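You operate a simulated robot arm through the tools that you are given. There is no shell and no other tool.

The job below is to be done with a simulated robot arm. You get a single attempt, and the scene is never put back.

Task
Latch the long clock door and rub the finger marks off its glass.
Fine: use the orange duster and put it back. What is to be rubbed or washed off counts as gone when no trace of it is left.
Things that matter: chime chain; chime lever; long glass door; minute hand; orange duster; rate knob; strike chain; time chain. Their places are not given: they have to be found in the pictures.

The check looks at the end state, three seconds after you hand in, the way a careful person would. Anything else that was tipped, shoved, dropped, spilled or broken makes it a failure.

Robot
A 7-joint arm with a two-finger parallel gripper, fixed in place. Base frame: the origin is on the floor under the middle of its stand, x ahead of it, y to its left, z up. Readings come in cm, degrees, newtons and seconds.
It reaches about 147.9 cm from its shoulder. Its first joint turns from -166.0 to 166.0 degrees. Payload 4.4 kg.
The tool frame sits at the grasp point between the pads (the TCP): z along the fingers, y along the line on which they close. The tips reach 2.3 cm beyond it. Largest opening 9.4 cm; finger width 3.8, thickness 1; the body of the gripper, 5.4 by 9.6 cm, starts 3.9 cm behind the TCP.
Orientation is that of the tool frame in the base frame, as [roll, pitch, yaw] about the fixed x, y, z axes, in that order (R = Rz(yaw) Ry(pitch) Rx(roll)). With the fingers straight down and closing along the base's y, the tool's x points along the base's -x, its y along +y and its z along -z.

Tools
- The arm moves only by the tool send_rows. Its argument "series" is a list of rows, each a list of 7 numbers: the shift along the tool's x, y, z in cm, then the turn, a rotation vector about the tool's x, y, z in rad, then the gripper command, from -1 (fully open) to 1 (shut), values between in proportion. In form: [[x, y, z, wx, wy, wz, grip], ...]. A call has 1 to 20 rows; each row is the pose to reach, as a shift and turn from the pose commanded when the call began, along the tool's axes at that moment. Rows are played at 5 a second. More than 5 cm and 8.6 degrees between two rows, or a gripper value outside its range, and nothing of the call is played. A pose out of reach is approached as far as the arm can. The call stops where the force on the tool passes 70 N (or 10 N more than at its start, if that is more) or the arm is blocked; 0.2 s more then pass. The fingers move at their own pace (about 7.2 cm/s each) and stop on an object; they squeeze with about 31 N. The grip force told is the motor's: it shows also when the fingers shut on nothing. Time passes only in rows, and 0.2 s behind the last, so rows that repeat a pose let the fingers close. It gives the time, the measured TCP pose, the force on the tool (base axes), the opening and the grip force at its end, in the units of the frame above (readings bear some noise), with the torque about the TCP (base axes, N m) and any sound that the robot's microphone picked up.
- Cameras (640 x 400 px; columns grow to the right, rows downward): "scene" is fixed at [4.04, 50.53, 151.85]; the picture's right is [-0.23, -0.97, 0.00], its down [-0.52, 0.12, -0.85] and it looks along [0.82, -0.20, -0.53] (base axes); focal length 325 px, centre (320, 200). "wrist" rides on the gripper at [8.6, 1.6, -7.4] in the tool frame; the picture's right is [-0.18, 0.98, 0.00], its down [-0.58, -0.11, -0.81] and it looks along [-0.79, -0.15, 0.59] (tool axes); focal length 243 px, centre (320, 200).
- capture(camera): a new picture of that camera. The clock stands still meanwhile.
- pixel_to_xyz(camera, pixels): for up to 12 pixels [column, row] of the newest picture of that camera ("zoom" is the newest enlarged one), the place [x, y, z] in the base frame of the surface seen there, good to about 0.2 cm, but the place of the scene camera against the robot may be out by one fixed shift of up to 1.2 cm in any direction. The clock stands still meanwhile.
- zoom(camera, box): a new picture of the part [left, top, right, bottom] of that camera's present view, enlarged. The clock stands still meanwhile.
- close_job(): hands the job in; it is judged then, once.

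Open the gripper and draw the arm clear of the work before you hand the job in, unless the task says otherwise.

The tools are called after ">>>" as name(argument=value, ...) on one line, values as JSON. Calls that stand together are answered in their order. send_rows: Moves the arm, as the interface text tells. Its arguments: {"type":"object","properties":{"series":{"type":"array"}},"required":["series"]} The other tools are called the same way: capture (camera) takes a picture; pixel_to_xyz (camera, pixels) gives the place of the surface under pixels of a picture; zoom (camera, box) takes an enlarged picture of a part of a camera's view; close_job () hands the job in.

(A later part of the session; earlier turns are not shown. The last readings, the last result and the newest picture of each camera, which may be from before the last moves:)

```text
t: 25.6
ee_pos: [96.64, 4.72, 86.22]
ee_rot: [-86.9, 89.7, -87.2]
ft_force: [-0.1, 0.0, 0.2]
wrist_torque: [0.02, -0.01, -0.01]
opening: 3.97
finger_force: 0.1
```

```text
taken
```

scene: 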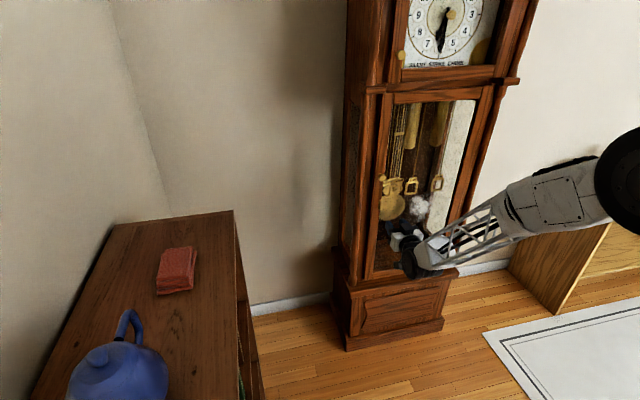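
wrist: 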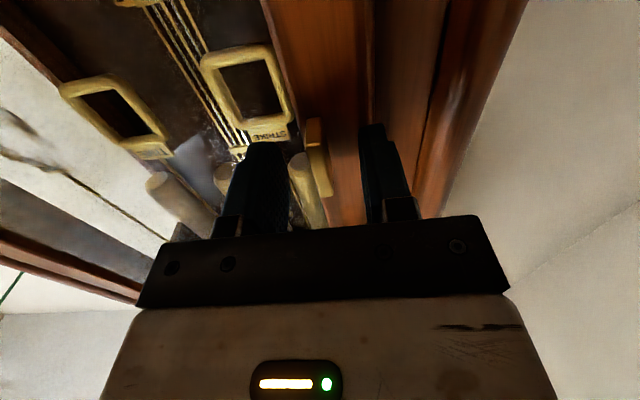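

The paddle sits between the fingers at wrist (318,157). I close on it.

>>> send_rows(series=[[0, 0.1, 0, 0, 0, 0, 0.5], [0, 0.1, 0, 0, 0, 0, 0.75], [0, 0.1, 0, 0, 0, 0, 1], [0, 0.1, 0, 0, 0, 0, 1], [0, 0.1, 0, 0, 0, 0, 1]])

>>> capture(camera="wrist")

```text
t: 26.8
ee_pos: [96.55, 4.83, 86.17]
ee_rot: [-96.1, 89.7, -96.2]
ft_force: [2.4, -13.5, -3.5]
wrist_torque: [0.48, 0.1, 0.38]
opening: 0.79
finger_force: 45.2
```

```text
taken
```

wrist: 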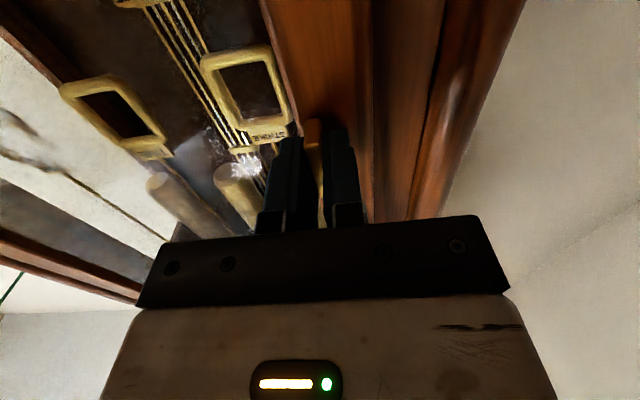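

Gripped at 0.79 cm opening with a side force of -13.5 N, so the paddle sits slightly to the right. I ease the tool 0.15 cm right to relax it.

>>> send_rows(series=[[0, -0.08, 0, 0, 0, 0, 1], [0, -0.15, 0, 0, 0, 0, 1], [0, -0.15, 0, 0, 0, 0, 1]])

```text
t: 27.6
ee_pos: [96.61, 4.72, 86.18]
ee_rot: [-96.5, 89.6, -96.5]
ft_force: [-0.1, 5.3, -4.4]
wrist_torque: [0.5, 0.11, 0.37]
opening: 0.79
finger_force: 44.8
```

The side force is now small (+5 N). I turn the paddle clockwise (seen from outside) about the tool axis, the first 40° slowly, and check.

>>> send_rows(series=[[0, 0.04, 0, 0, 0, 0.07, 1], [0, 0.04, 0, 0, 0, 0.14, 1], [0, 0.04, 0, 0, 0, 0.21, 1], [0, 0.04, 0, 0, 0, 0.28, 1], [0, 0.04, 0, 0, 0, 0.35, 1], [0, 0.04, 0, 0, 0, 0.42, 1], [0, 0.04, 0, 0, 0, 0.49, 1], [0, 0.04, 0, 0, 0, 0.56, 1], [0, 0.04, 0, 0, 0, 0.63, 1], [0, 0.04, 0, 0, 0, 0.7, 1]])

>>> capture(camera="wrist")

>>> zoom(camera="scene", box=[350, 160, 450, 260])

```text
t: 29.8
ee_pos: [96.68, 4.85, 86.03]
ee_rot: [90.0, 50.0, 89.8]
ft_force: [-16.4, -4.3, 1.7]
wrist_torque: [0.0, 0.26, 0.58]
opening: 0.81
finger_force: 44.8
```

```text
taken
```

wrist: 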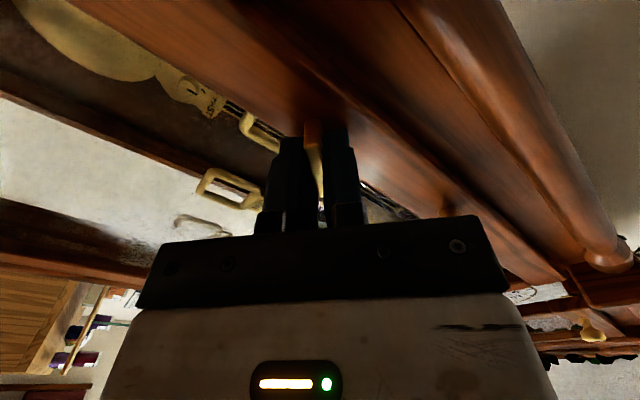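

```text
4.00 times, centred on (400, 210) of scene
```

zoom: 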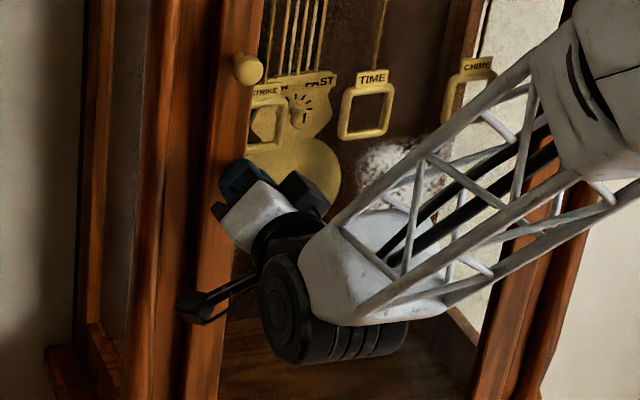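

The paddle turns with the gripper (about 40° so far) with no resisting torque; a -16 N push shows in x so I ease back 0.1 cm while turning the remaining 50°.

>>> send_rows(series=[[0, 0, -0.05, 0, 0, 0.07, 1], [0, 0, -0.1, 0, 0, 0.14, 1], [0, 0, -0.1, 0, 0, 0.21, 1], [0, 0, -0.1, 0, 0, 0.28, 1], [0, 0, -0.1, 0, 0, 0.35, 1], [0, 0, -0.1, 0, 0, 0.42, 1], [0, 0, -0.1, 0, 0, 0.49, 1], [0, 0, -0.1, 0, 0, 0.56, 1], [0, 0, -0.1, 0, 0, 0.63, 1], [0, 0, -0.1, 0, 0, 0.7, 1], [0, 0, -0.1, 0, 0, 0.77, 1], [0, 0, -0.1, 0, 0, 0.84, 1], [0, 0, -0.1, 0, 0, 0.873, 1], [0, 0, -0.1, 0, 0, 0.873, 1]])

>>> capture(camera="wrist")

>>> zoom(camera="scene", box=[350, 160, 450, 260])

```text
t: 32.8
ee_pos: [96.75, 4.61, 85.94]
ee_rot: [90.1, 0.1, 89.8]
ft_force: [1.1, -28.2, -22.7]
wrist_torque: [-0.05, -0.01, -0.64]
opening: 0.75
finger_force: 44.7
```

```text
taken
```

wrist: 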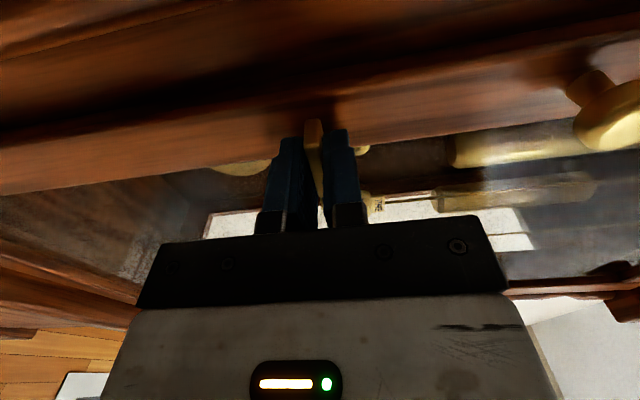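

```text
4.00 times, centred on (400, 210) of scene
```

zoom: 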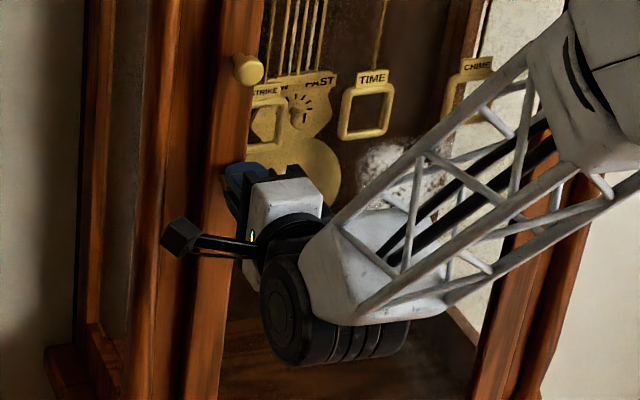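

The paddle is now horizontal (90° turned). I relieve the side loads by easing 0.15 cm right and down, then open the fingers and draw straight back.

>>> send_rows(series=[[-0.1, -0.08, 0, 0, 0, 0, 1], [-0.2, -0.15, 0, 0, 0, 0, 1], [-0.2, -0.15, 0, 0, 0, 0, 1]])

>>> send_rows(series=[[0, 0, 0, 0, 0, 0, 0.6], [0, 0, 0, 0, 0, 0, 0.3], [0, 0, 0, 0, 0, 0, 0.15], [0, 0, 0, 0, 0, 0, 0.15]])

>>> capture(camera="wrist")

```text
t: 33.6
ee_pos: [96.61, 4.8, 85.98]
ee_rot: [90.1, 0.2, 89.9]
ft_force: [-3.5, 11.7, -14.3]
wrist_torque: [-0.02, 0.18, -0.78]
opening: 0.79
finger_force: 45.2
```

```text
t: 34.6
ee_pos: [96.53, 4.64, 86.03]
ee_rot: [90.0, 0.1, 89.8]
ft_force: [-0.8, 0.3, 0.1]
wrist_torque: [-0.01, 0.0, 0.0]
opening: 4.01
finger_force: 0.0
```

```text
taken
```

wrist: 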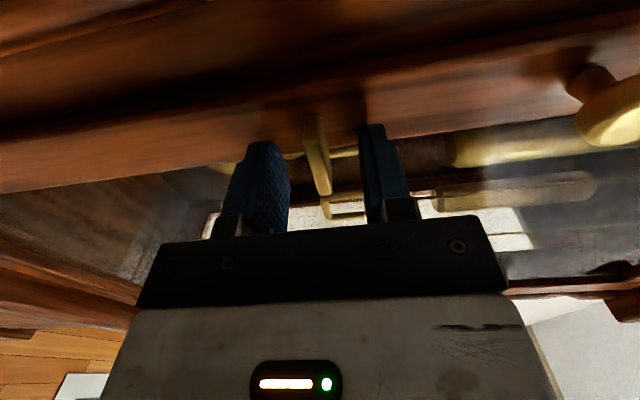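

Fingers are open and the paddle stays horizontal at wrist (317,155). I back away 20 cm along the tool axis and look at the latch.

>>> send_rows(series=[[0, 0, -1.5, 0, 0, 0, 0.15], [0, 0, -3, 0, 0, 0, 0.15], [0, 0, -5, 0, 0, 0, 0.15], [0, 0, -8, 0, 0, 0, 0.15], [0, 0, -12, 0, 0, 0, 0.15], [0, 0, -16, 0, 0, 0, 0.15], [0, 0, -20, 0, 0, 0, 0.15]])

>>> capture(camera="wrist")

>>> zoom(camera="scene", box=[350, 160, 450, 260])

```text
t: 36.2
ee_pos: [76.45, 4.65, 85.85]
ee_rot: [90.0, 0.1, 89.8]
ft_force: [0.1, 0.0, 0.2]
wrist_torque: [0.02, -0.01, 0.01]
opening: 4.01
finger_force: 0.0
```

```text
taken
```

wrist: 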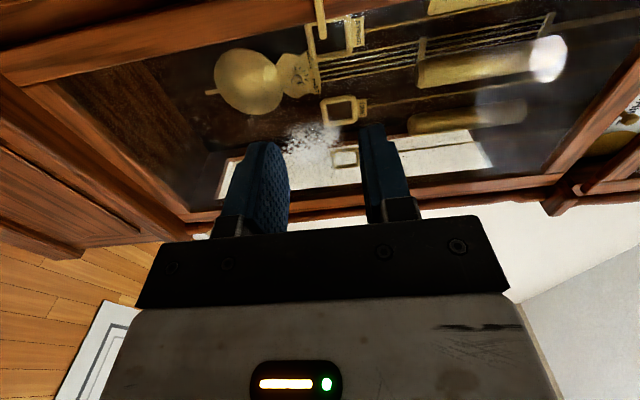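

```text
4.00 times, centred on (400, 210) of scene
```

zoom: 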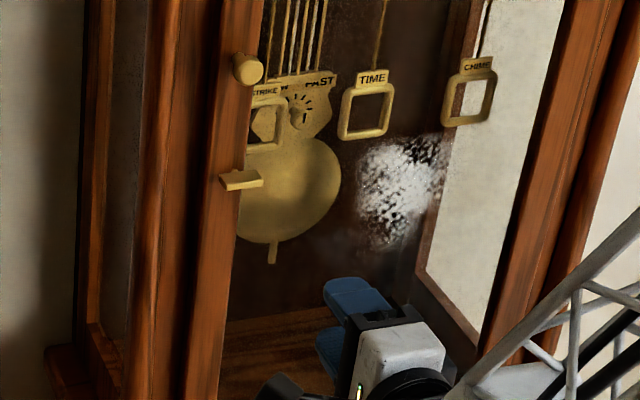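

The paddle is now horizontal at zoom (240,180), and no tongue shows through the glass to its right, so it points behind the frame. Next I turn the tool back upright and rise toward z 108 before fetching the duster.

>>> send_rows(series=[[-0.39, 1.85, -0.17, 0, 0, -0.131, 0.15], [-0.78, 3.69, -0.33, 0, 0, -0.262, 0.15], [-1.16, 5.54, -0.5, 0, 0, -0.393, 0.15], [-1.55, 7.38, -0.67, 0, 0, -0.524, 0.15], [-1.94, 9.23, -0.83, 0, 0, -0.654, 0.15], [-2.33, 11.08, -1.0, 0, 0, -0.785, 0.15], [-2.71, 12.92, -1.17, 0, 0, -0.916, 0.15], [-3.1, 14.77, -1.33, 0, 0, -1.047, 0.15], [-3.49, 16.61, -1.5, 0, 0, -1.178, 0.15], [-3.88, 18.46, -1.67, 0, 0, -1.309, 0.15], [-4.26, 20.3, -1.83, 0, 0, -1.44, 0.15], [-4.65, 22.15, -2.0, 0, 0, -1.5708, 0.15], [-4.65, 22.15, -2.0, 0, 0, -1.5708, 0.15]])

>>> send_rows(series=[[-0.6, 0, -2.2, 0, 0.131, 0, 0], [-1.2, 0, -4.3, 0, 0.262, 0, -0.3], [-1.8, 0, -6.4, 0, 0.393, 0, -0.6], [-2.4, 0, -8.5, 0, 0.524, 0, -1], [-3.0, 0, -10.6, 0, 0.655, 0, -1], [-4.5, 0, -12.7, 0, 0.786, 0, -1], [-6.0, 0, -14.8, 0, 0.917, 0, -1], [-8.0, 0, -16.9, 0, 1.048, 0, -1], [-10.0, 0, -18.5, 0, 1.179, 0, -1], [-13.0, 0, -19.5, 0, 1.31, 0, -1], [-16.0, 0, -20.0, 0, 1.441, 0, -1], [-18.0, 0, -20.0, 0, 1.571, 0, -1], [-18.0, 0, -20.0, 0, 1.571, 0, -1]])

```text
t: 39.0
ee_pos: [74.66, 0.05, 108.13]
ee_rot: [-89.7, 89.7, -89.9]
ft_force: [0.1, 0.1, -0.5]
wrist_torque: [-0.01, -0.01, 0.0]
opening: 4.0
finger_force: 0.0
```

```text
t: 41.8
ee_pos: [54.68, 0.21, 126.19]
ee_rot: [-179.8, -0.1, 179.8]
ft_force: [0.2, 0.5, 0.1]
wrist_torque: [0.01, -0.02, 0.02]
opening: 9.37
finger_force: 0.0
```

Tool is upright over (54.7,0,126). Before swinging left I measure the teapot and sideboard so that I keep clear of them.

>>> pixel_to_xyz(camera="scene", pixels=[[128, 315], [135, 325], [120, 340], [150, 365], [100, 350], [90, 385], [130, 395], [160, 385], [118, 330], [140, 340]])

>>> capture(camera="scene")

```text
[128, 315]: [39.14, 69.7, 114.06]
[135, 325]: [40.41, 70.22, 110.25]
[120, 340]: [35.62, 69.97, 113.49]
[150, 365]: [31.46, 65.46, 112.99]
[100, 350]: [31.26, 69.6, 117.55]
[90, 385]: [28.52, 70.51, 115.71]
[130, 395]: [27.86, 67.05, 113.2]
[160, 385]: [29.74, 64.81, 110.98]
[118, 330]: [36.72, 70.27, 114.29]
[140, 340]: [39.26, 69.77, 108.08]
```

```text
taken
```

scene: 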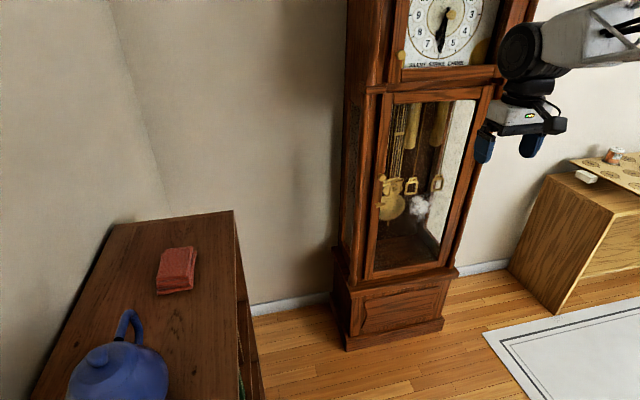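

The teapot's handle reaches to about (40.5,70,114), clear of the duster at (56,67). I swing left at z≈130 to look down on the duster.

>>> send_rows(series=[[0.42, 4, -0.24, 0, 0, 0, -1], [0.84, 8, -0.48, 0, 0, 0, -1], [1.26, 12, -0.71, 0, 0, 0, -1], [1.68, 16, -0.95, 0, 0, 0, -1], [2.1, 20, -1.19, 0, 0, 0, -1], [2.5, 24, -1.43, 0, 0, 0, -1], [2.95, 28, -1.67, 0, 0, 0, -1], [3.4, 32, -1.9, 0, 0, 0, -1], [3.8, 36, -2.14, 0, 0, 0, -1], [4.2, 40, -2.38, 0, 0, 0, -1], [4.6, 44, -2.6, 0, 0, 0, -1], [5.0, 48, -2.86, 0, 0, 0, -1], [5.5, 52, -3.1, 0, 0, 0, -1], [5.9, 56, -3.3, 0, 0, 0, -1], [6.3, 60, -3.6, 0, 0, 0, -1], [6.7, 63.8, -3.8, 0, 0, 0, -1], [6.7, 63.8, -3.8, 0, 0, 0, -1]])

>>> capture(camera="wrist")

```text
t: 45.4
ee_pos: [48.08, 64.06, 129.79]
ee_rot: [-179.8, 0.0, 179.8]
ft_force: [0.0, 0.0, -0.4]
wrist_torque: [-0.01, 0.01, 0.04]
opening: 9.42
finger_force: 0.1
```

```text
taken
```

wrist: 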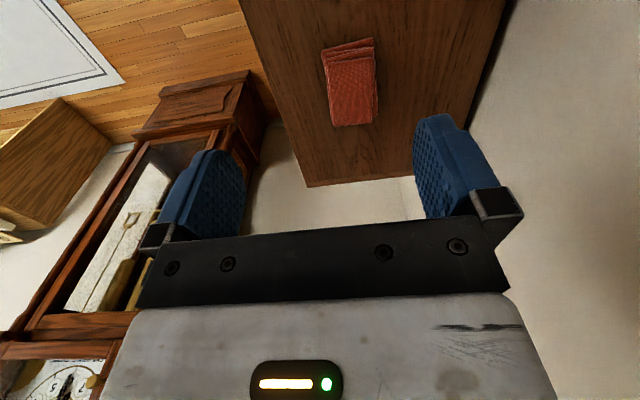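

The duster shows at wrist (350,85). I zoom in and measure its corners with the wrist camera.

>>> zoom(camera="wrist", box=[300, 20, 400, 140])

>>> pixel_to_xyz(camera="zoom", pixels=[[320, 200], [275, 125], [375, 95], [300, 335], [395, 330], [260, 70], [390, 45], [330, 300], [285, 150], [380, 150], [400, 130], [400, 340]])

```text
3.33 times, centred on (350, 80) of wrist
```

zoom: 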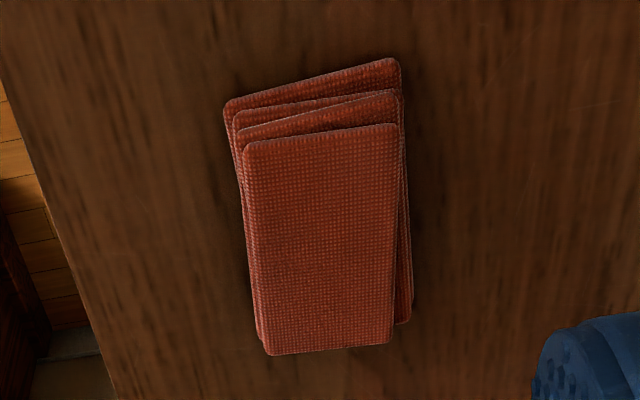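

```text
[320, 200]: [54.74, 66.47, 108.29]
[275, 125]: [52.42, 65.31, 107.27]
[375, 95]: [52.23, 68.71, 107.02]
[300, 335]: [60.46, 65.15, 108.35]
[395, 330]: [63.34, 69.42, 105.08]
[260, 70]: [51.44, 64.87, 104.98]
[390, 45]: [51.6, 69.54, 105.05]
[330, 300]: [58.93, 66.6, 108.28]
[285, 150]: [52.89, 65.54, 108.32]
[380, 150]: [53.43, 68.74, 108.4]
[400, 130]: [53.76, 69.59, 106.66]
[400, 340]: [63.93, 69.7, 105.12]
```

Wrist measurements put the duster's centre at (57.0,66.6), top z 108.3, table z 105.05, lying along x. I move over it and descend with open fingers to tips about 1.1 cm above the table.

>>> send_rows(series=[[-3, 0.85, 3, 0, 0, 0, -1], [-6, 1.7, 6, 0, 0, 0, -1], [-8.9, 2.5, 9, 0, 0, 0, -1], [-8.9, 2.5, 12, 0, 0, 0, -1], [-8.9, 2.5, 14, 0, 0, 0, -1], [-8.9, 2.5, 14, 0, 0, 0, -1]])

>>> capture(camera="wrist")

>>> capture(camera="scene")

```text
t: 46.8
ee_pos: [56.93, 66.43, 115.56]
ee_rot: [-179.8, 0.0, 179.7]
ft_force: [-0.4, -0.1, -0.9]
wrist_torque: [0.02, -0.02, 0.01]
opening: 9.37
finger_force: 0.0
```

```text
taken
```

wrist: 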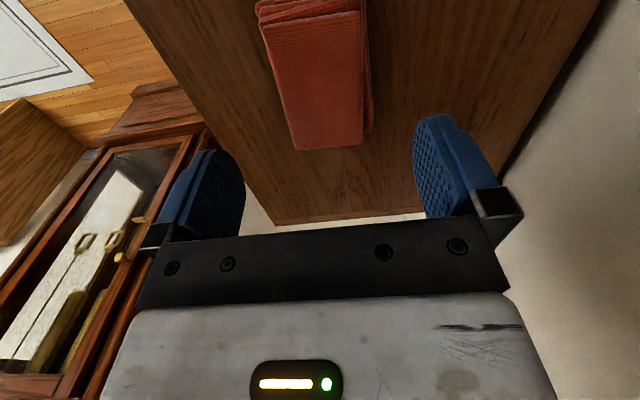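

```text
taken
```

scene: 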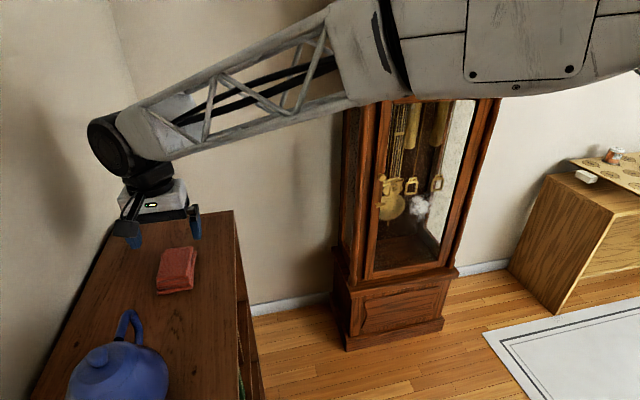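

I recheck the duster's edges from this closer view before descending.

>>> pixel_to_xyz(camera="wrist", pixels=[[297, 145], [362, 140], [328, 100], [264, 22], [360, 12], [283, 90], [362, 90], [370, 128], [315, 30], [258, 10], [330, 145], [374, 128]])

>>> zoom(camera="wrist", box=[240, 0, 400, 160])

```text
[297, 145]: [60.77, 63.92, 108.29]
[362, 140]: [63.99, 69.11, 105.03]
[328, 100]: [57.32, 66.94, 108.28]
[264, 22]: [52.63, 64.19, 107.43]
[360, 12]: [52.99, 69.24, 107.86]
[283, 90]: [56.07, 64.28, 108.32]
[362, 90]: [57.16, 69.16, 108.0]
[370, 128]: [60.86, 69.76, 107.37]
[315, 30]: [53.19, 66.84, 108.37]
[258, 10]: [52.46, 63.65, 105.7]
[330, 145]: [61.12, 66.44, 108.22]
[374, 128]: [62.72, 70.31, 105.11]
```

```text
2.50 times, centred on (320, 80) of wrist
```

zoom: 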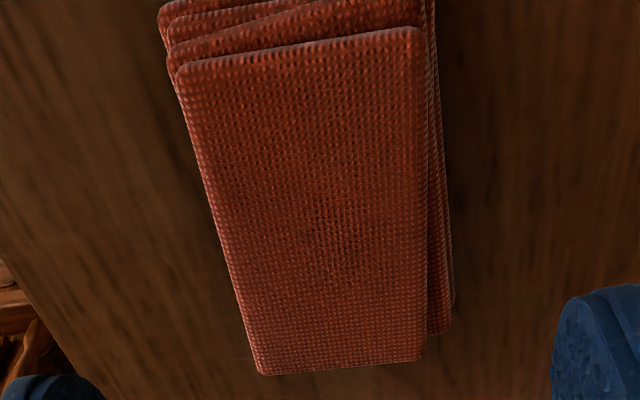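

The stack's centre is (56.8,66.7). I descend to TCP z≈108.4 with a 0.25 cm shift left, then close.

>>> send_rows(series=[[0, 0.15, 2, 0, 0, 0, -1], [0, 0.25, 4, 0, 0, 0, -1], [0, 0.25, 5.8, 0, 0, 0, -1], [0, 0.25, 7.1, 0, 0, 0, -1], [0, 0.25, 7.1, 0, 0, 0, -1]])

>>> send_rows(series=[[0, 0, 0, 0, 0, 0, -0.3], [0, 0, 0, 0, 0, 0, 0], [0, 0, 0, 0, 0, 0, 0.3], [0, 0, 0, 0, 0, 0, 1], [0, 0, 0, 0, 0, 0, 1], [0, 0, 0, 0, 0, 0, 1]])

>>> capture(camera="wrist")

>>> capture(camera="scene")

```text
t: 48.0
ee_pos: [56.89, 66.71, 108.46]
ee_rot: [-179.8, 0.0, 179.8]
ft_force: [-0.5, 0.2, 0.9]
wrist_torque: [0.01, 0.0, -0.02]
opening: 9.39
finger_force: 0.0
```

```text
t: 49.4
ee_pos: [56.91, 66.58, 108.53]
ee_rot: [-179.8, 0.0, 179.8]
ft_force: [0.3, 0.0, 0.1]
wrist_torque: [-0.04, 0.03, 0.0]
opening: 6.11
finger_force: 31.0
```

```text
taken
```

wrist: 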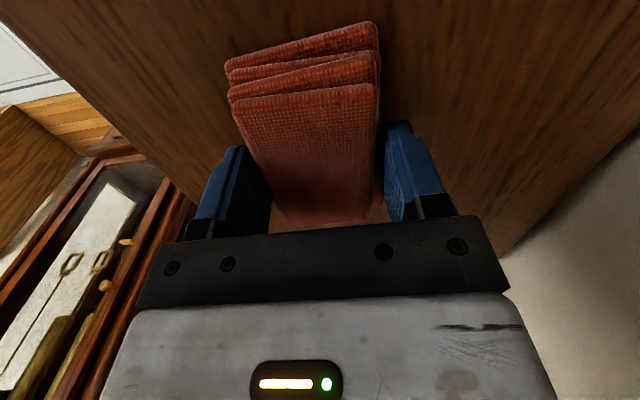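

```text
taken
```

scene: 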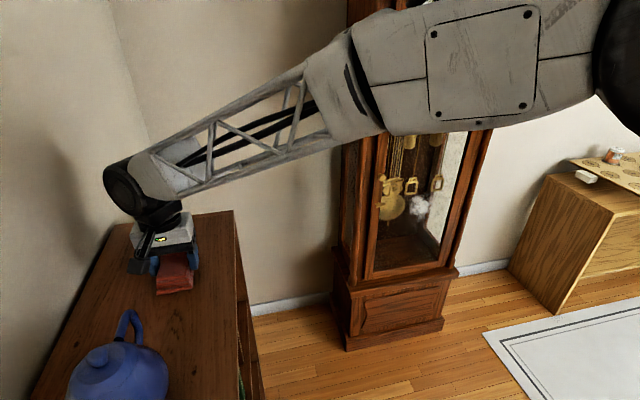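

The fingers hold the duster at 6.1 cm with 31 N. I lift it straight up 3 cm slowly, then higher, and look.

>>> send_rows(series=[[0, 0, -0.8, 0, 0, 0, 1], [0, 0, -2, 0, 0, 0, 1], [0, 0, -4, 0, 0, 0, 1], [0, 0, -7, 0, 0, 0, 1], [0, 0, -11, 0, 0, 0, 1], [0, 0, -15, 0, 0, 0, 1], [0, 0, -18, 0, 0, 0, 1]])

>>> capture(camera="wrist")

>>> capture(camera="scene")

```text
t: 51.0
ee_pos: [56.96, 66.42, 126.49]
ee_rot: [-179.8, 0.0, 179.8]
ft_force: [0.6, 0.0, -0.2]
wrist_torque: [-0.02, 0.0, 0.0]
opening: 0.0
finger_force: 30.8
```

```text
taken
```

wrist: 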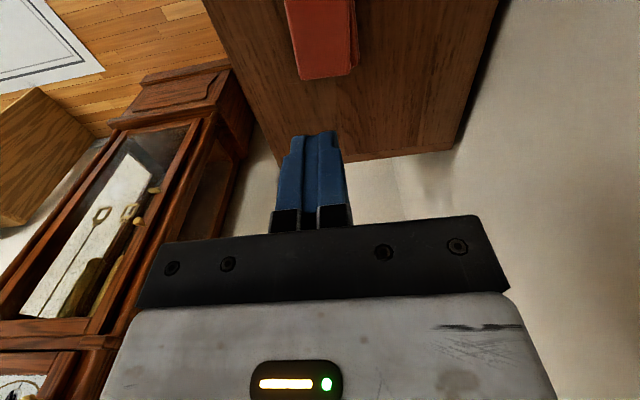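

```text
taken
```

scene: 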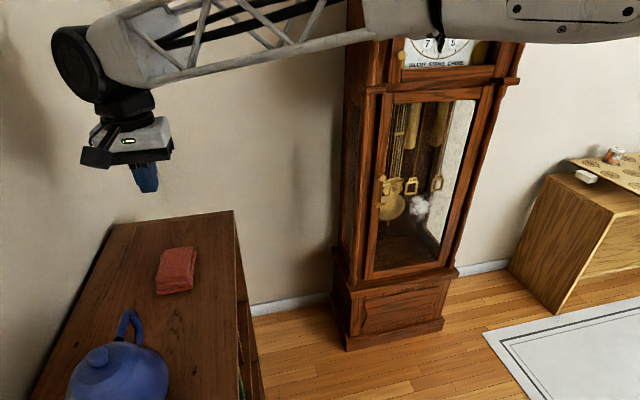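

The duster slipped out during the lift (opening 0). I look at how it lies now before gripping it deeper.

>>> zoom(camera="scene", box=[130, 230, 226, 310])

>>> send_rows(series=[[4, 0, 0, 0, 0, 0, -1], [8.8, -2, -3.3, 0, 0, 0, -1], [8.8, -2, -3.3, 0, 0, 0, -1], [8.8, -2, -3.3, 0, 0, 0, -1]])

>>> zoom(camera="wrist", box=[300, 20, 400, 140])

```text
5.00 times, centred on (178, 270) of scene
```

zoom: 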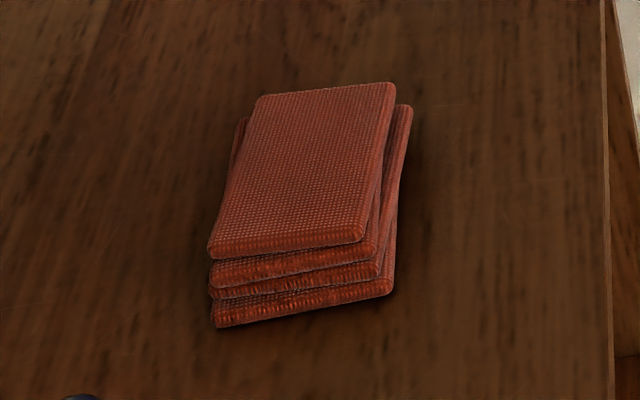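

```text
refused: row 2 steps farther than a row can; nothing moved
```

```text
3.33 times, centred on (350, 80) of wrist
```

zoom: 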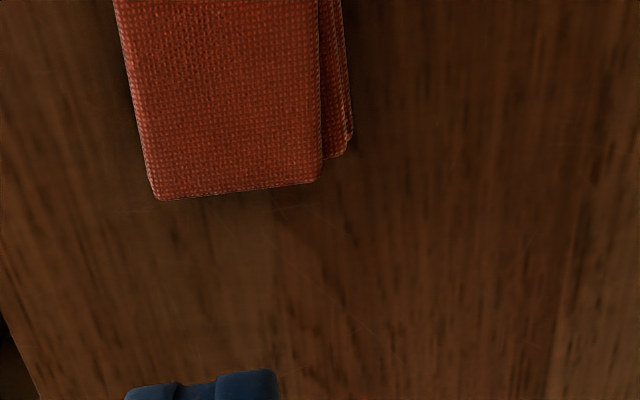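

The duster lies essentially where it was. I measure its edges once more from here, since the move was refused.

>>> pixel_to_xyz(camera="zoom", pixels=[[150, 150], [313, 140], [345, 130], [160, 195], [318, 178], [230, 100], [130, 30], [310, 30], [340, 30], [500, 200]])

```text
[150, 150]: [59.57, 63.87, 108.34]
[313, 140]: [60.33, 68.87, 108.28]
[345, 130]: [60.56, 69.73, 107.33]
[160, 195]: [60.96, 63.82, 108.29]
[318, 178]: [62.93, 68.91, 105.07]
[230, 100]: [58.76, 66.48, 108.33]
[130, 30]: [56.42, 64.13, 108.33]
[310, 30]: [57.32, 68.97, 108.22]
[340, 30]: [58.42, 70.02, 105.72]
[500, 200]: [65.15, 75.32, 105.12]
```

The position is unchanged. I reopen and descend deeper this time, to TCP z≈107.6 (tips just above the table), watching the force.

>>> send_rows(series=[[0, 0, 0, 0, 0, 0, -1], [0, 0, 0, 0, 0, 0, -1], [0, 0, 0, 0, 0, 0, -1], [0, 0.1, 4, 0, 0, 0, -1], [0, 0.3, 8, 0, 0, 0, -1], [0, 0.3, 12, 0, 0, 0, -1], [0, 0.3, 15, 0, 0, 0, -1], [0, 0.3, 17, 0, 0, 0, -1], [0, 0.3, 18, 0, 0, 0, -1], [0, 0.3, 18.5, 0, 0, 0, -1], [0, 0.3, 18.85, 0, 0, 0, -1], [0, 0.3, 18.85, 0, 0, 0, -1]])

```text
t: 53.6
ee_pos: [56.97, 66.92, 107.89]
ee_rot: [-179.8, -0.1, 179.8]
ft_force: [-0.4, -0.5, -0.1]
wrist_torque: [0.01, -0.01, -0.01]
opening: 9.38
finger_force: 0.0
```

At z 107.9 with no contact. I go down 0.3 cm more and close gently, holding longer.

>>> send_rows(series=[[0, -0.1, 0.15, 0, 0, 0, -1], [0, -0.1, 0.3, 0, 0, 0, -1], [0, -0.1, 0.3, 0, 0, 0, -0.2], [0, -0.1, 0.3, 0, 0, 0, 0.2], [0, -0.1, 0.3, 0, 0, 0, 1], [0, -0.1, 0.3, 0, 0, 0, 1], [0, -0.1, 0.3, 0, 0, 0, 1], [0, -0.1, 0.3, 0, 0, 0, 1], [0, -0.1, 0.3, 0, 0, 0, 1]])

>>> capture(camera="wrist")

```text
t: 55.6
ee_pos: [57.11, 66.98, 107.54]
ee_rot: [-179.9, -0.1, 179.8]
ft_force: [-0.5, -0.6, 0.2]
wrist_torque: [0.01, 0.01, 0.0]
opening: 6.11
finger_force: 31.4
```

```text
taken
```

wrist: 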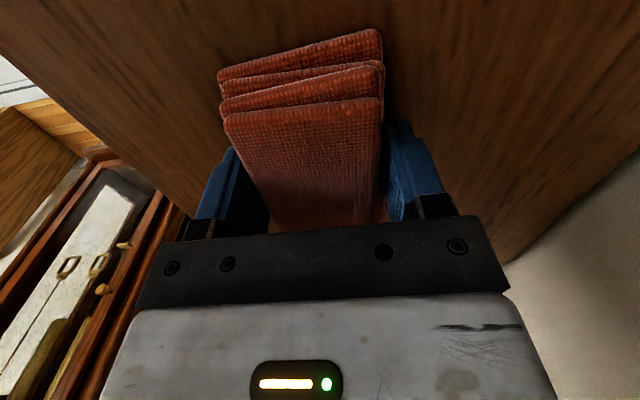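

Gripped deeper, again at 6.11 cm with 31 N. I lift very slowly by 1.5 cm and check that the opening holds.

>>> send_rows(series=[[0, 0, -0.2, 0, 0, 0, 1], [0, 0, -0.4, 0, 0, 0, 1], [0, 0, -0.7, 0, 0, 0, 1], [0, 0, -1.0, 0, 0, 0, 1], [0, 0, -1.5, 0, 0, 0, 1], [0, 0, -1.5, 0, 0, 0, 1]])

>>> capture(camera="scene")

>>> capture(camera="wrist")

```text
t: 57.0
ee_pos: [56.93, 66.83, 109.12]
ee_rot: [-179.8, 0.0, 179.8]
ft_force: [0.4, -0.3, -0.9]
wrist_torque: [0.02, 0.0, 0.02]
opening: 6.12
finger_force: 31.0
```

```text
taken
```

scene: 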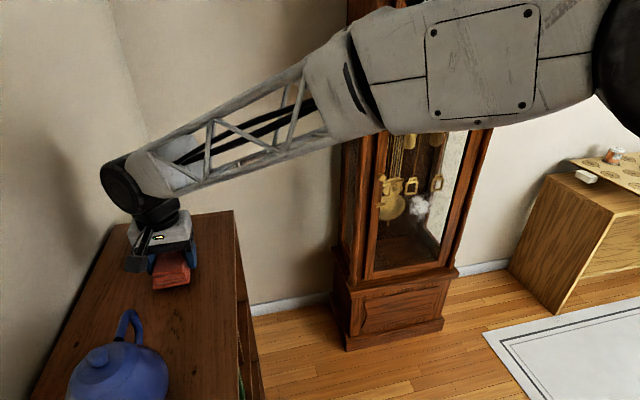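

```text
taken
```

wrist: 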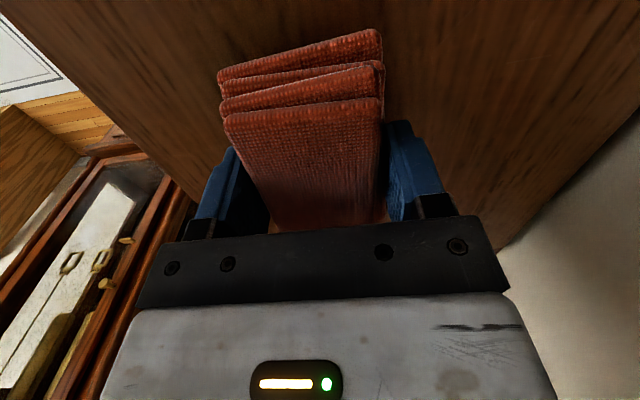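

The duster lifts with the gripper. I raise it on to z≈128 with gentle steps.

>>> send_rows(series=[[0, 0, -0.6, 0, 0, 0, 1], [0, 0, -1.6, 0, 0, 0, 1], [0, 0, -3, 0, 0, 0, 1], [0, 0, -5, 0, 0, 0, 1], [0, 0, -7.5, 0, 0, 0, 1], [0, 0, -10, 0, 0, 0, 1], [0, 0, -12.5, 0, 0, 0, 1], [0, 0, -15, 0, 0, 0, 1], [0, 0, -17, 0, 0, 0, 1], [0, 0, -18.5, 0, 0, 0, 1], [0, 0, -19, 0, 0, 0, 1]])

>>> capture(camera="wrist")

>>> capture(camera="scene")

```text
t: 59.4
ee_pos: [56.97, 66.9, 128.0]
ee_rot: [-179.8, 0.0, 179.8]
ft_force: [-0.4, 0.1, -0.4]
wrist_torque: [0.02, 0.0, -0.01]
opening: 6.13
finger_force: 31.2
```

```text
taken
```

wrist: 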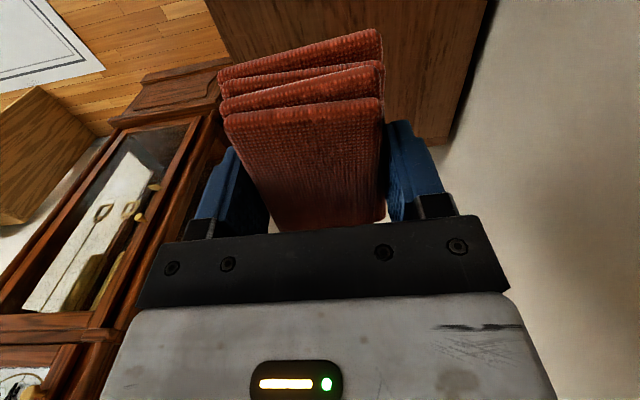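

```text
taken
```

scene: 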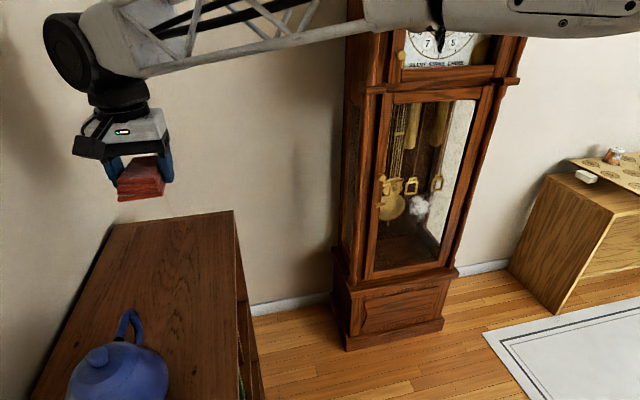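

The duster is held firmly. I swing back right to y≈0 in even steps.

>>> send_rows(series=[[0.1, -1.5, 0, 0, 0, 0, 1], [0.2, -4.5, 0, 0, 0, 0, 1], [0.3, -8, 0, 0, 0, 0, 1], [0.4, -12, 0, 0, 0, 0, 1], [0.5, -16, 0, 0, 0, 0, 1], [0.6, -20, 0, 0, 0, 0, 1], [0.8, -24, 0, 0, 0, 0, 1], [1.0, -28, 0, 0, 0, 0, 1], [1.1, -32, 0, 0, 0, 0, 1], [1.3, -36, 0, 0, 0, 0, 1], [1.4, -40, 0, 0, 0, 0, 1], [1.6, -44, 0, 0, 0, 0, 1], [1.7, -48, 0, 0, 0, 0, 1], [1.9, -52, 0, 0, 0, 0, 1], [2.0, -56, 0, 0, 0, 0, 1], [2.1, -60, 0, 0, 0, 0, 1], [2.2, -63.5, 0, 0, 0, 0, 1], [2.3, -66, 0, 0, 0, 0, 1], [2.3, -66.9, 0, 0, 0, 0, 1], [2.3, -66.9, 0, 0, 0, 0, 1]])

>>> capture(camera="wrist")

```text
t: 63.6
ee_pos: [54.6, 0.04, 128.03]
ee_rot: [-179.8, 0.0, 179.8]
ft_force: [-0.4, 0.2, -1.2]
wrist_torque: [-0.01, 0.0, -0.01]
opening: 6.1
finger_force: 31.4
```

```text
taken
```

wrist: 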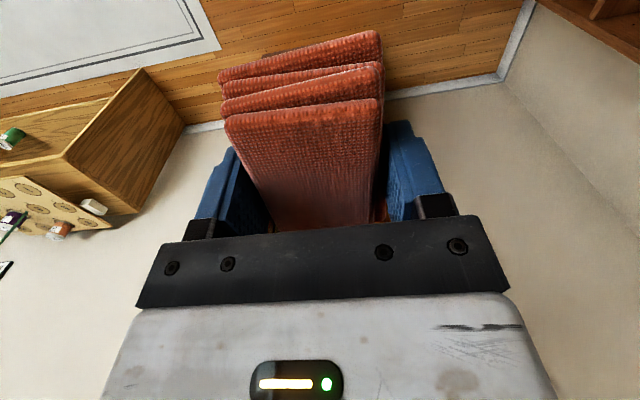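

Held well. Now I tilt to horizontal in the plane y≈0 while moving to about (74.6, 0, 105).

>>> send_rows(series=[[-1.5, 0, 1.8, 0, -0.121, 0, 1], [-3.1, 0, 3.5, 0, -0.242, 0, 1], [-4.6, 0, 5.3, 0, -0.362, 0, 1], [-6.2, 0, 7.1, 0, -0.483, 0, 1], [-7.7, 0, 8.8, 0, -0.604, 0, 1], [-9.2, 0, 10.6, 0, -0.725, 0, 1], [-10.8, 0, 12.4, 0, -0.846, 0, 1], [-12.3, 0, 14.2, 0, -0.967, 0, 1], [-13.8, 0, 15.9, 0, -1.087, 0, 1], [-15.4, 0, 17.7, 0, -1.208, 0, 1], [-16.9, 0, 19.5, 0, -1.329, 0, 1], [-18.5, 0, 21.2, 0, -1.45, 0, 1], [-20, 0, 23, 0, -1.5708, 0, 1], [-20, 0, 23, 0, -1.5708, 0, 1]])

>>> capture(camera="wrist")

>>> capture(camera="scene")

```text
t: 66.6
ee_pos: [74.52, 0.01, 105.24]
ee_rot: [-64.1, 89.8, -64.3]
ft_force: [-0.1, 0.1, -0.7]
wrist_torque: [-0.02, 0.01, 0.01]
opening: 6.12
finger_force: 31.1
```

```text
taken
```

wrist: 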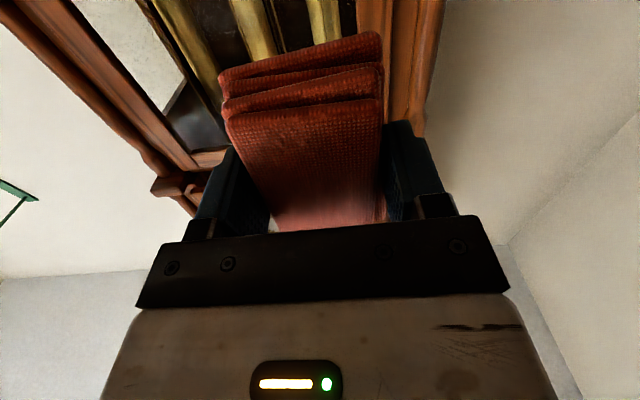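

```text
taken
```

scene: 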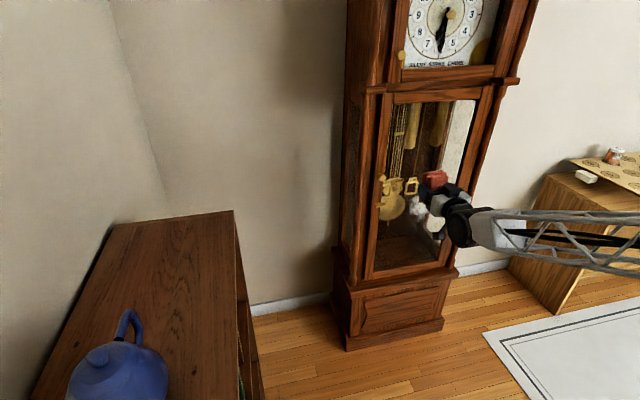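

Still held well and reachable. I move to about (92,-14,81), right in front of the smear, 6 cm off the glass.

>>> send_rows(series=[[2.4, -1.4, 1.75, 0, 0, 0, 1], [4.8, -2.8, 3.5, 0, 0, 0, 1], [7.3, -4.2, 5.25, 0, 0, 0, 1], [9.7, -5.6, 7.0, 0, 0, 0, 1], [12.1, -7.0, 8.75, 0, 0, 0, 1], [14.5, -8.4, 10.5, 0, 0, 0, 1], [16.9, -9.8, 12.25, 0, 0, 0, 1], [19.4, -11.2, 14.0, 0, 0, 0, 1], [21.8, -12.6, 15.75, 0, 0, 0, 1], [24.2, -14, 17.5, 0, 0, 0, 1], [24.2, -14, 17.5, 0, 0, 0, 1]])

>>> capture(camera="wrist")

>>> capture(camera="scene")

```text
t: 69.0
ee_pos: [91.81, -14.24, 81.1]
ee_rot: [-96.7, 89.8, -97.0]
ft_force: [0.0, 1.0, -0.5]
wrist_torque: [-0.02, 0.0, 0.02]
opening: 6.13
finger_force: 31.0
```

```text
taken
```

wrist: 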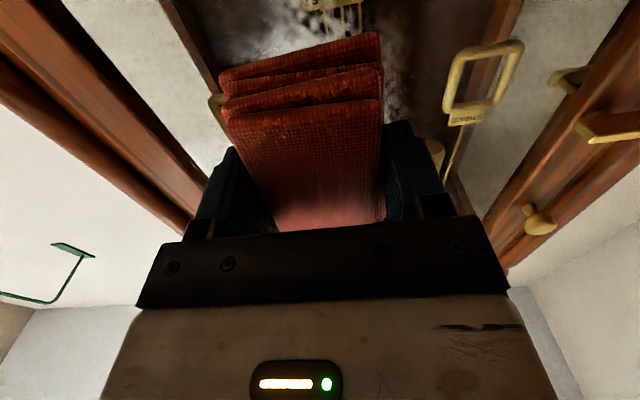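

```text
taken
```

scene: 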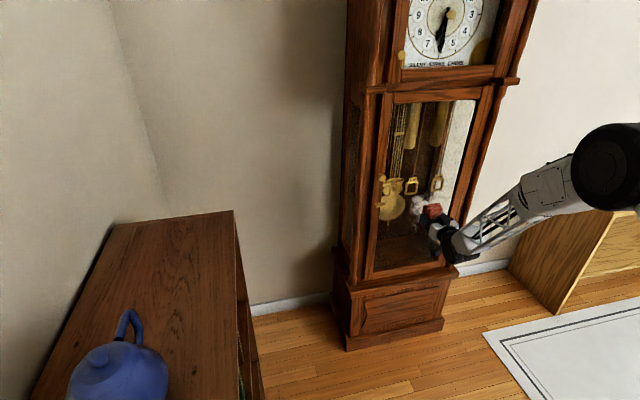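

In this view brass parts show at wrist (570,75) and (610,125) near the latch; I zoom to see the latch and its tongue.

>>> zoom(camera="wrist", box=[520, 30, 640, 150])

>>> zoom(camera="scene", box=[360, 170, 480, 270])

```text
3.33 times, centred on (580, 90) of wrist
```

zoom: 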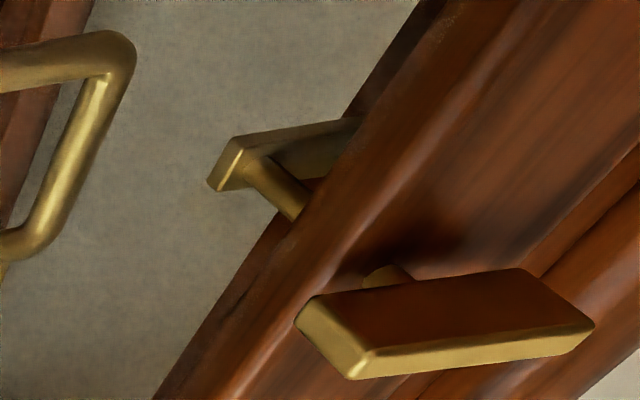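

```text
4.00 times, centred on (420, 220) of scene
```

zoom: 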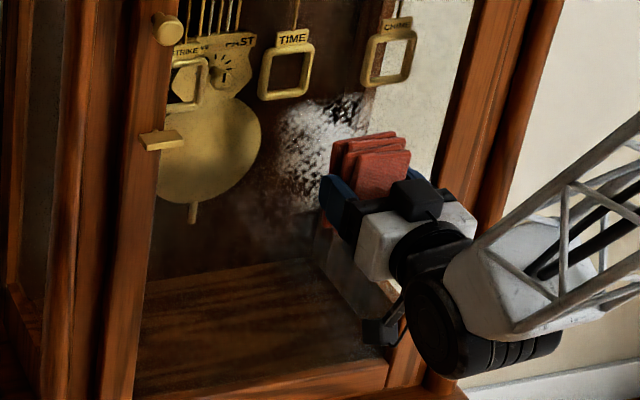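

The tongue clearly points left behind the frame, so the door is latched. Now I advance the duster to the glass in small final steps, watching the force.

>>> send_rows(series=[[0, 0, 1.5, 0, 0, 0, 1], [0, 0, 3, 0, 0, 0, 1], [0, 0, 4.2, 0, 0, 0, 1], [0, 0, 5, 0, 0, 0, 1], [0, 0, 5.3, 0, 0, 0, 1], [0, 0, 5.5, 0, 0, 0, 1], [0, 0, 5.5, 0, 0, 0, 1]])

```text
t: 70.6
ee_pos: [97.4, -14.21, 81.08]
ee_rot: [-98.1, 89.8, -98.2]
ft_force: [-0.7, 0.1, 0.0]
wrist_torque: [0.0, 0.03, -0.03]
opening: 6.1
finger_force: 31.6
```

>>> send_rows(series=[[0, 0, 0.1, 0, 0, 0, 1], [0, 0, 0.2, 0, 0, 0, 1], [0, 0, 0.3, 0, 0, 0, 1], [0, 0, 0.3, 0, 0, 0, 1]])

```text
t: 71.6
ee_pos: [97.77, -14.27, 81.02]
ee_rot: [-87.1, 89.8, -87.3]
ft_force: [-0.7, 0.5, -0.8]
wrist_torque: [-0.03, 0.02, 0.03]
opening: 6.13
finger_force: 30.8
```

No contact yet at x 97.77 (force about 0). I go on in 0.1 cm steps.

>>> send_rows(series=[[0, 0, 0.1, 0, 0, 0, 1], [0, 0, 0.2, 0, 0, 0, 1], [0, 0, 0.3, 0, 0, 0, 1], [0, 0, 0.3, 0, 0, 0, 1]])

```text
t: 72.6
ee_pos: [97.84, -14.24, 80.82]
ee_rot: [-117.9, 89.8, -118.2]
ft_force: [-32.8, 0.5, 5.7]
wrist_torque: [-0.02, -0.11, 0.09]
opening: 6.12
finger_force: 31.5
```

Contact at about x 97.85 (-33 N). I ease back 0.13 cm to a light press and make a first vertical stroke down and up at y≈-14.

>>> send_rows(series=[[0, 0, -0.13, 0, 0, 0, 1], [1, 0, -0.13, 0, 0, 0, 1], [2.5, 0, -0.13, 0, 0, 0, 1], [4, 0, -0.13, 0, 0, 0, 1], [5.5, 0, -0.13, 0, 0, 0, 1], [6.5, 0, -0.13, 0, 0, 0, 1], [5, 0, -0.13, 0, 0, 0, 1], [3.5, 0, -0.13, 0, 0, 0, 1], [2, 0, -0.13, 0, 0, 0, 1], [0.5, 0, -0.13, 0, 0, 0, 1], [0, 0, -0.13, 0, 0, 0, 1]])

>>> zoom(camera="scene", box=[360, 170, 480, 270])

```text
t: 75.0
ee_pos: [97.86, -14.16, 81.17]
ee_rot: [-98.3, 89.7, -98.6]
ft_force: [-0.4, 0.0, -0.2]
wrist_torque: [0.02, 0.0, -0.02]
opening: 6.11
finger_force: 30.7
```

```text
4.00 times, centred on (420, 220) of scene
```

zoom: 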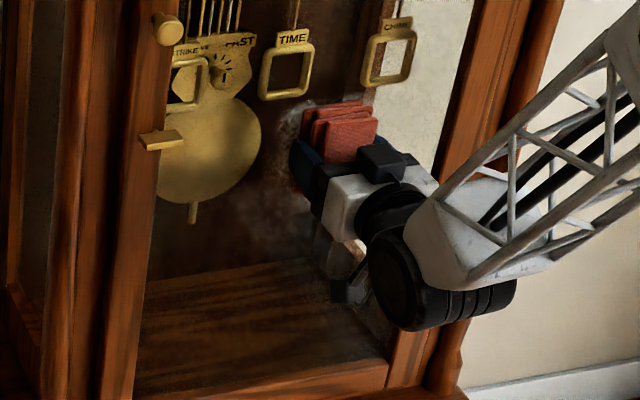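

The force fell to about zero, so the contact is too light now. I press in again by 0.1 cm and repeat a short stroke to read the force.

>>> send_rows(series=[[0, 0, 0.05, 0, 0, 0, 1], [0, 0, 0.1, 0, 0, 0, 1], [0, 0, 0.1, 0, 0, 0, 1]])

```text
t: 75.8
ee_pos: [97.8, -14.23, 80.93]
ee_rot: [-99.9, 89.8, -100.1]
ft_force: [-19.0, -1.1, 4.4]
wrist_torque: [0.03, -0.48, 0.1]
opening: 6.09
finger_force: 31.0
```

Now -19 N; I ease 0.03 cm and run the vertical strokes at y≈-14, ending in contact to read the force.

>>> send_rows(series=[[0, 0, -0.03, 0, 0, 0, 1], [1.5, 0, -0.03, 0, 0, 0, 1], [3, 0, -0.03, 0, 0, 0, 1], [4.5, 0, -0.03, 0, 0, 0, 1], [6, 0, -0.03, 0, 0, 0, 1], [4.5, 0, -0.03, 0, 0, 0, 1], [3, 0, -0.03, 0, 0, 0, 1], [1.5, 0, -0.03, 0, 0, 0, 1], [0, 0, -0.03, 0, 0, 0, 1], [-1.5, 0, -0.03, 0, 0, 0, 1], [-3, 0, -0.03, 0, 0, 0, 1], [-4.5, 0, -0.03, 0, 0, 0, 1], [-5, 0, -0.03, 0, 0, 0, 1]])

>>> zoom(camera="scene", box=[360, 170, 480, 270])

```text
t: 78.6
ee_pos: [97.88, -14.17, 85.92]
ee_rot: [-102.6, 89.7, -102.7]
ft_force: [-3.9, 1.2, -1.7]
wrist_torque: [-0.04, -0.09, 0.05]
opening: 6.11
finger_force: 31.1
```

```text
4.00 times, centred on (420, 220) of scene
```

zoom: 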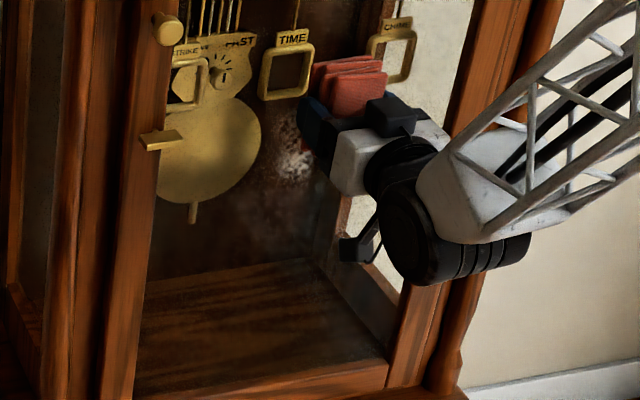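

The smear shrinks: what remains near zoom (290,160) lies left of the wiped strip. I press 0.05 cm more and stroke the columns at y≈-11 and -8.

>>> send_rows(series=[[0, 0, 0.05, 0, 0, 0, 1], [0, 1.5, 0.05, 0, 0, 0, 1], [0, 3, 0.05, 0, 0, 0, 1], [2, 3, 0.05, 0, 0, 0, 1], [4, 3, 0.05, 0, 0, 0, 1], [6, 3, 0.05, 0, 0, 0, 1], [8, 3, 0.05, 0, 0, 0, 1], [10, 3, 0.05, 0, 0, 0, 1], [11, 3, 0.05, 0, 0, 0, 1], [11, 4.5, 0.05, 0, 0, 0, 1], [11, 6, 0.05, 0, 0, 0, 1], [9, 6, 0.05, 0, 0, 0, 1], [7, 6, 0.05, 0, 0, 0, 1], [5, 6, 0.05, 0, 0, 0, 1], [3, 6, 0.05, 0, 0, 0, 1], [1, 6, 0.05, 0, 0, 0, 1], [0, 6, 0.05, 0, 0, 0, 1]])

>>> zoom(camera="scene", box=[360, 170, 480, 270])

```text
t: 79.5
ee_pos: [98.04, -11.31, 85.84]
ee_rot: [-21.2, 89.6, -21.5]
ft_force: [-39.8, -5.0, 14.5]
wrist_torque: [0.25, 0.8, 0.76]
opening: 6.14
finger_force: 31.0
stopped in row 4: the force on the tool passed its limit at 99 N (the readings are from after the stop); the commanded pose is now the measured one
```

```text
4.00 times, centred on (420, 220) of scene
```

zoom: 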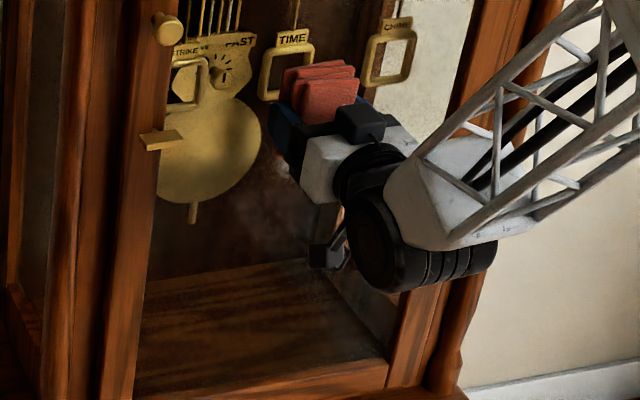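

The force spiked to 99 N, far too hard; I immediately back off 0.5 cm and check the state of glass and duster.

>>> send_rows(series=[[0, 0, -0.25, 0, 0, 0, 1], [0, 0, -0.5, 0, 0, 0, 1], [0, 0, -0.5, 0, 0, 0, 1]])

>>> capture(camera="wrist")

>>> zoom(camera="scene", box=[370, 170, 450, 240])

```text
t: 80.3
ee_pos: [97.48, -11.2, 85.6]
ee_rot: [-25.5, 89.6, -25.8]
ft_force: [-0.4, -0.4, -0.4]
wrist_torque: [0.05, 0.0, 0.0]
opening: 6.14
finger_force: 30.9
```

```text
taken
```

wrist: 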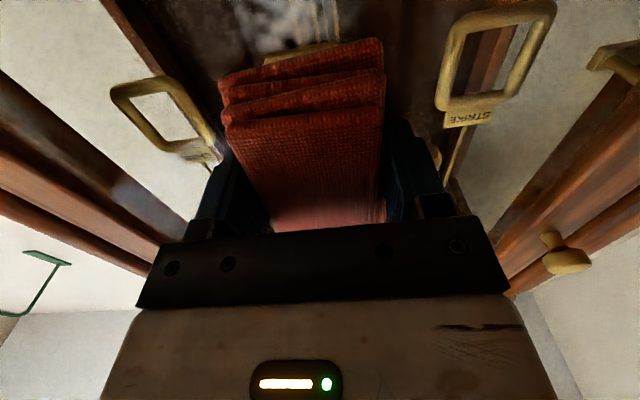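

```text
5.71 times, centred on (410, 205) of scene
```

zoom: 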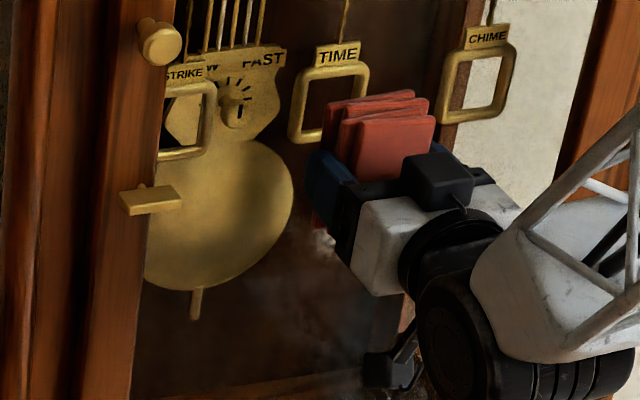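

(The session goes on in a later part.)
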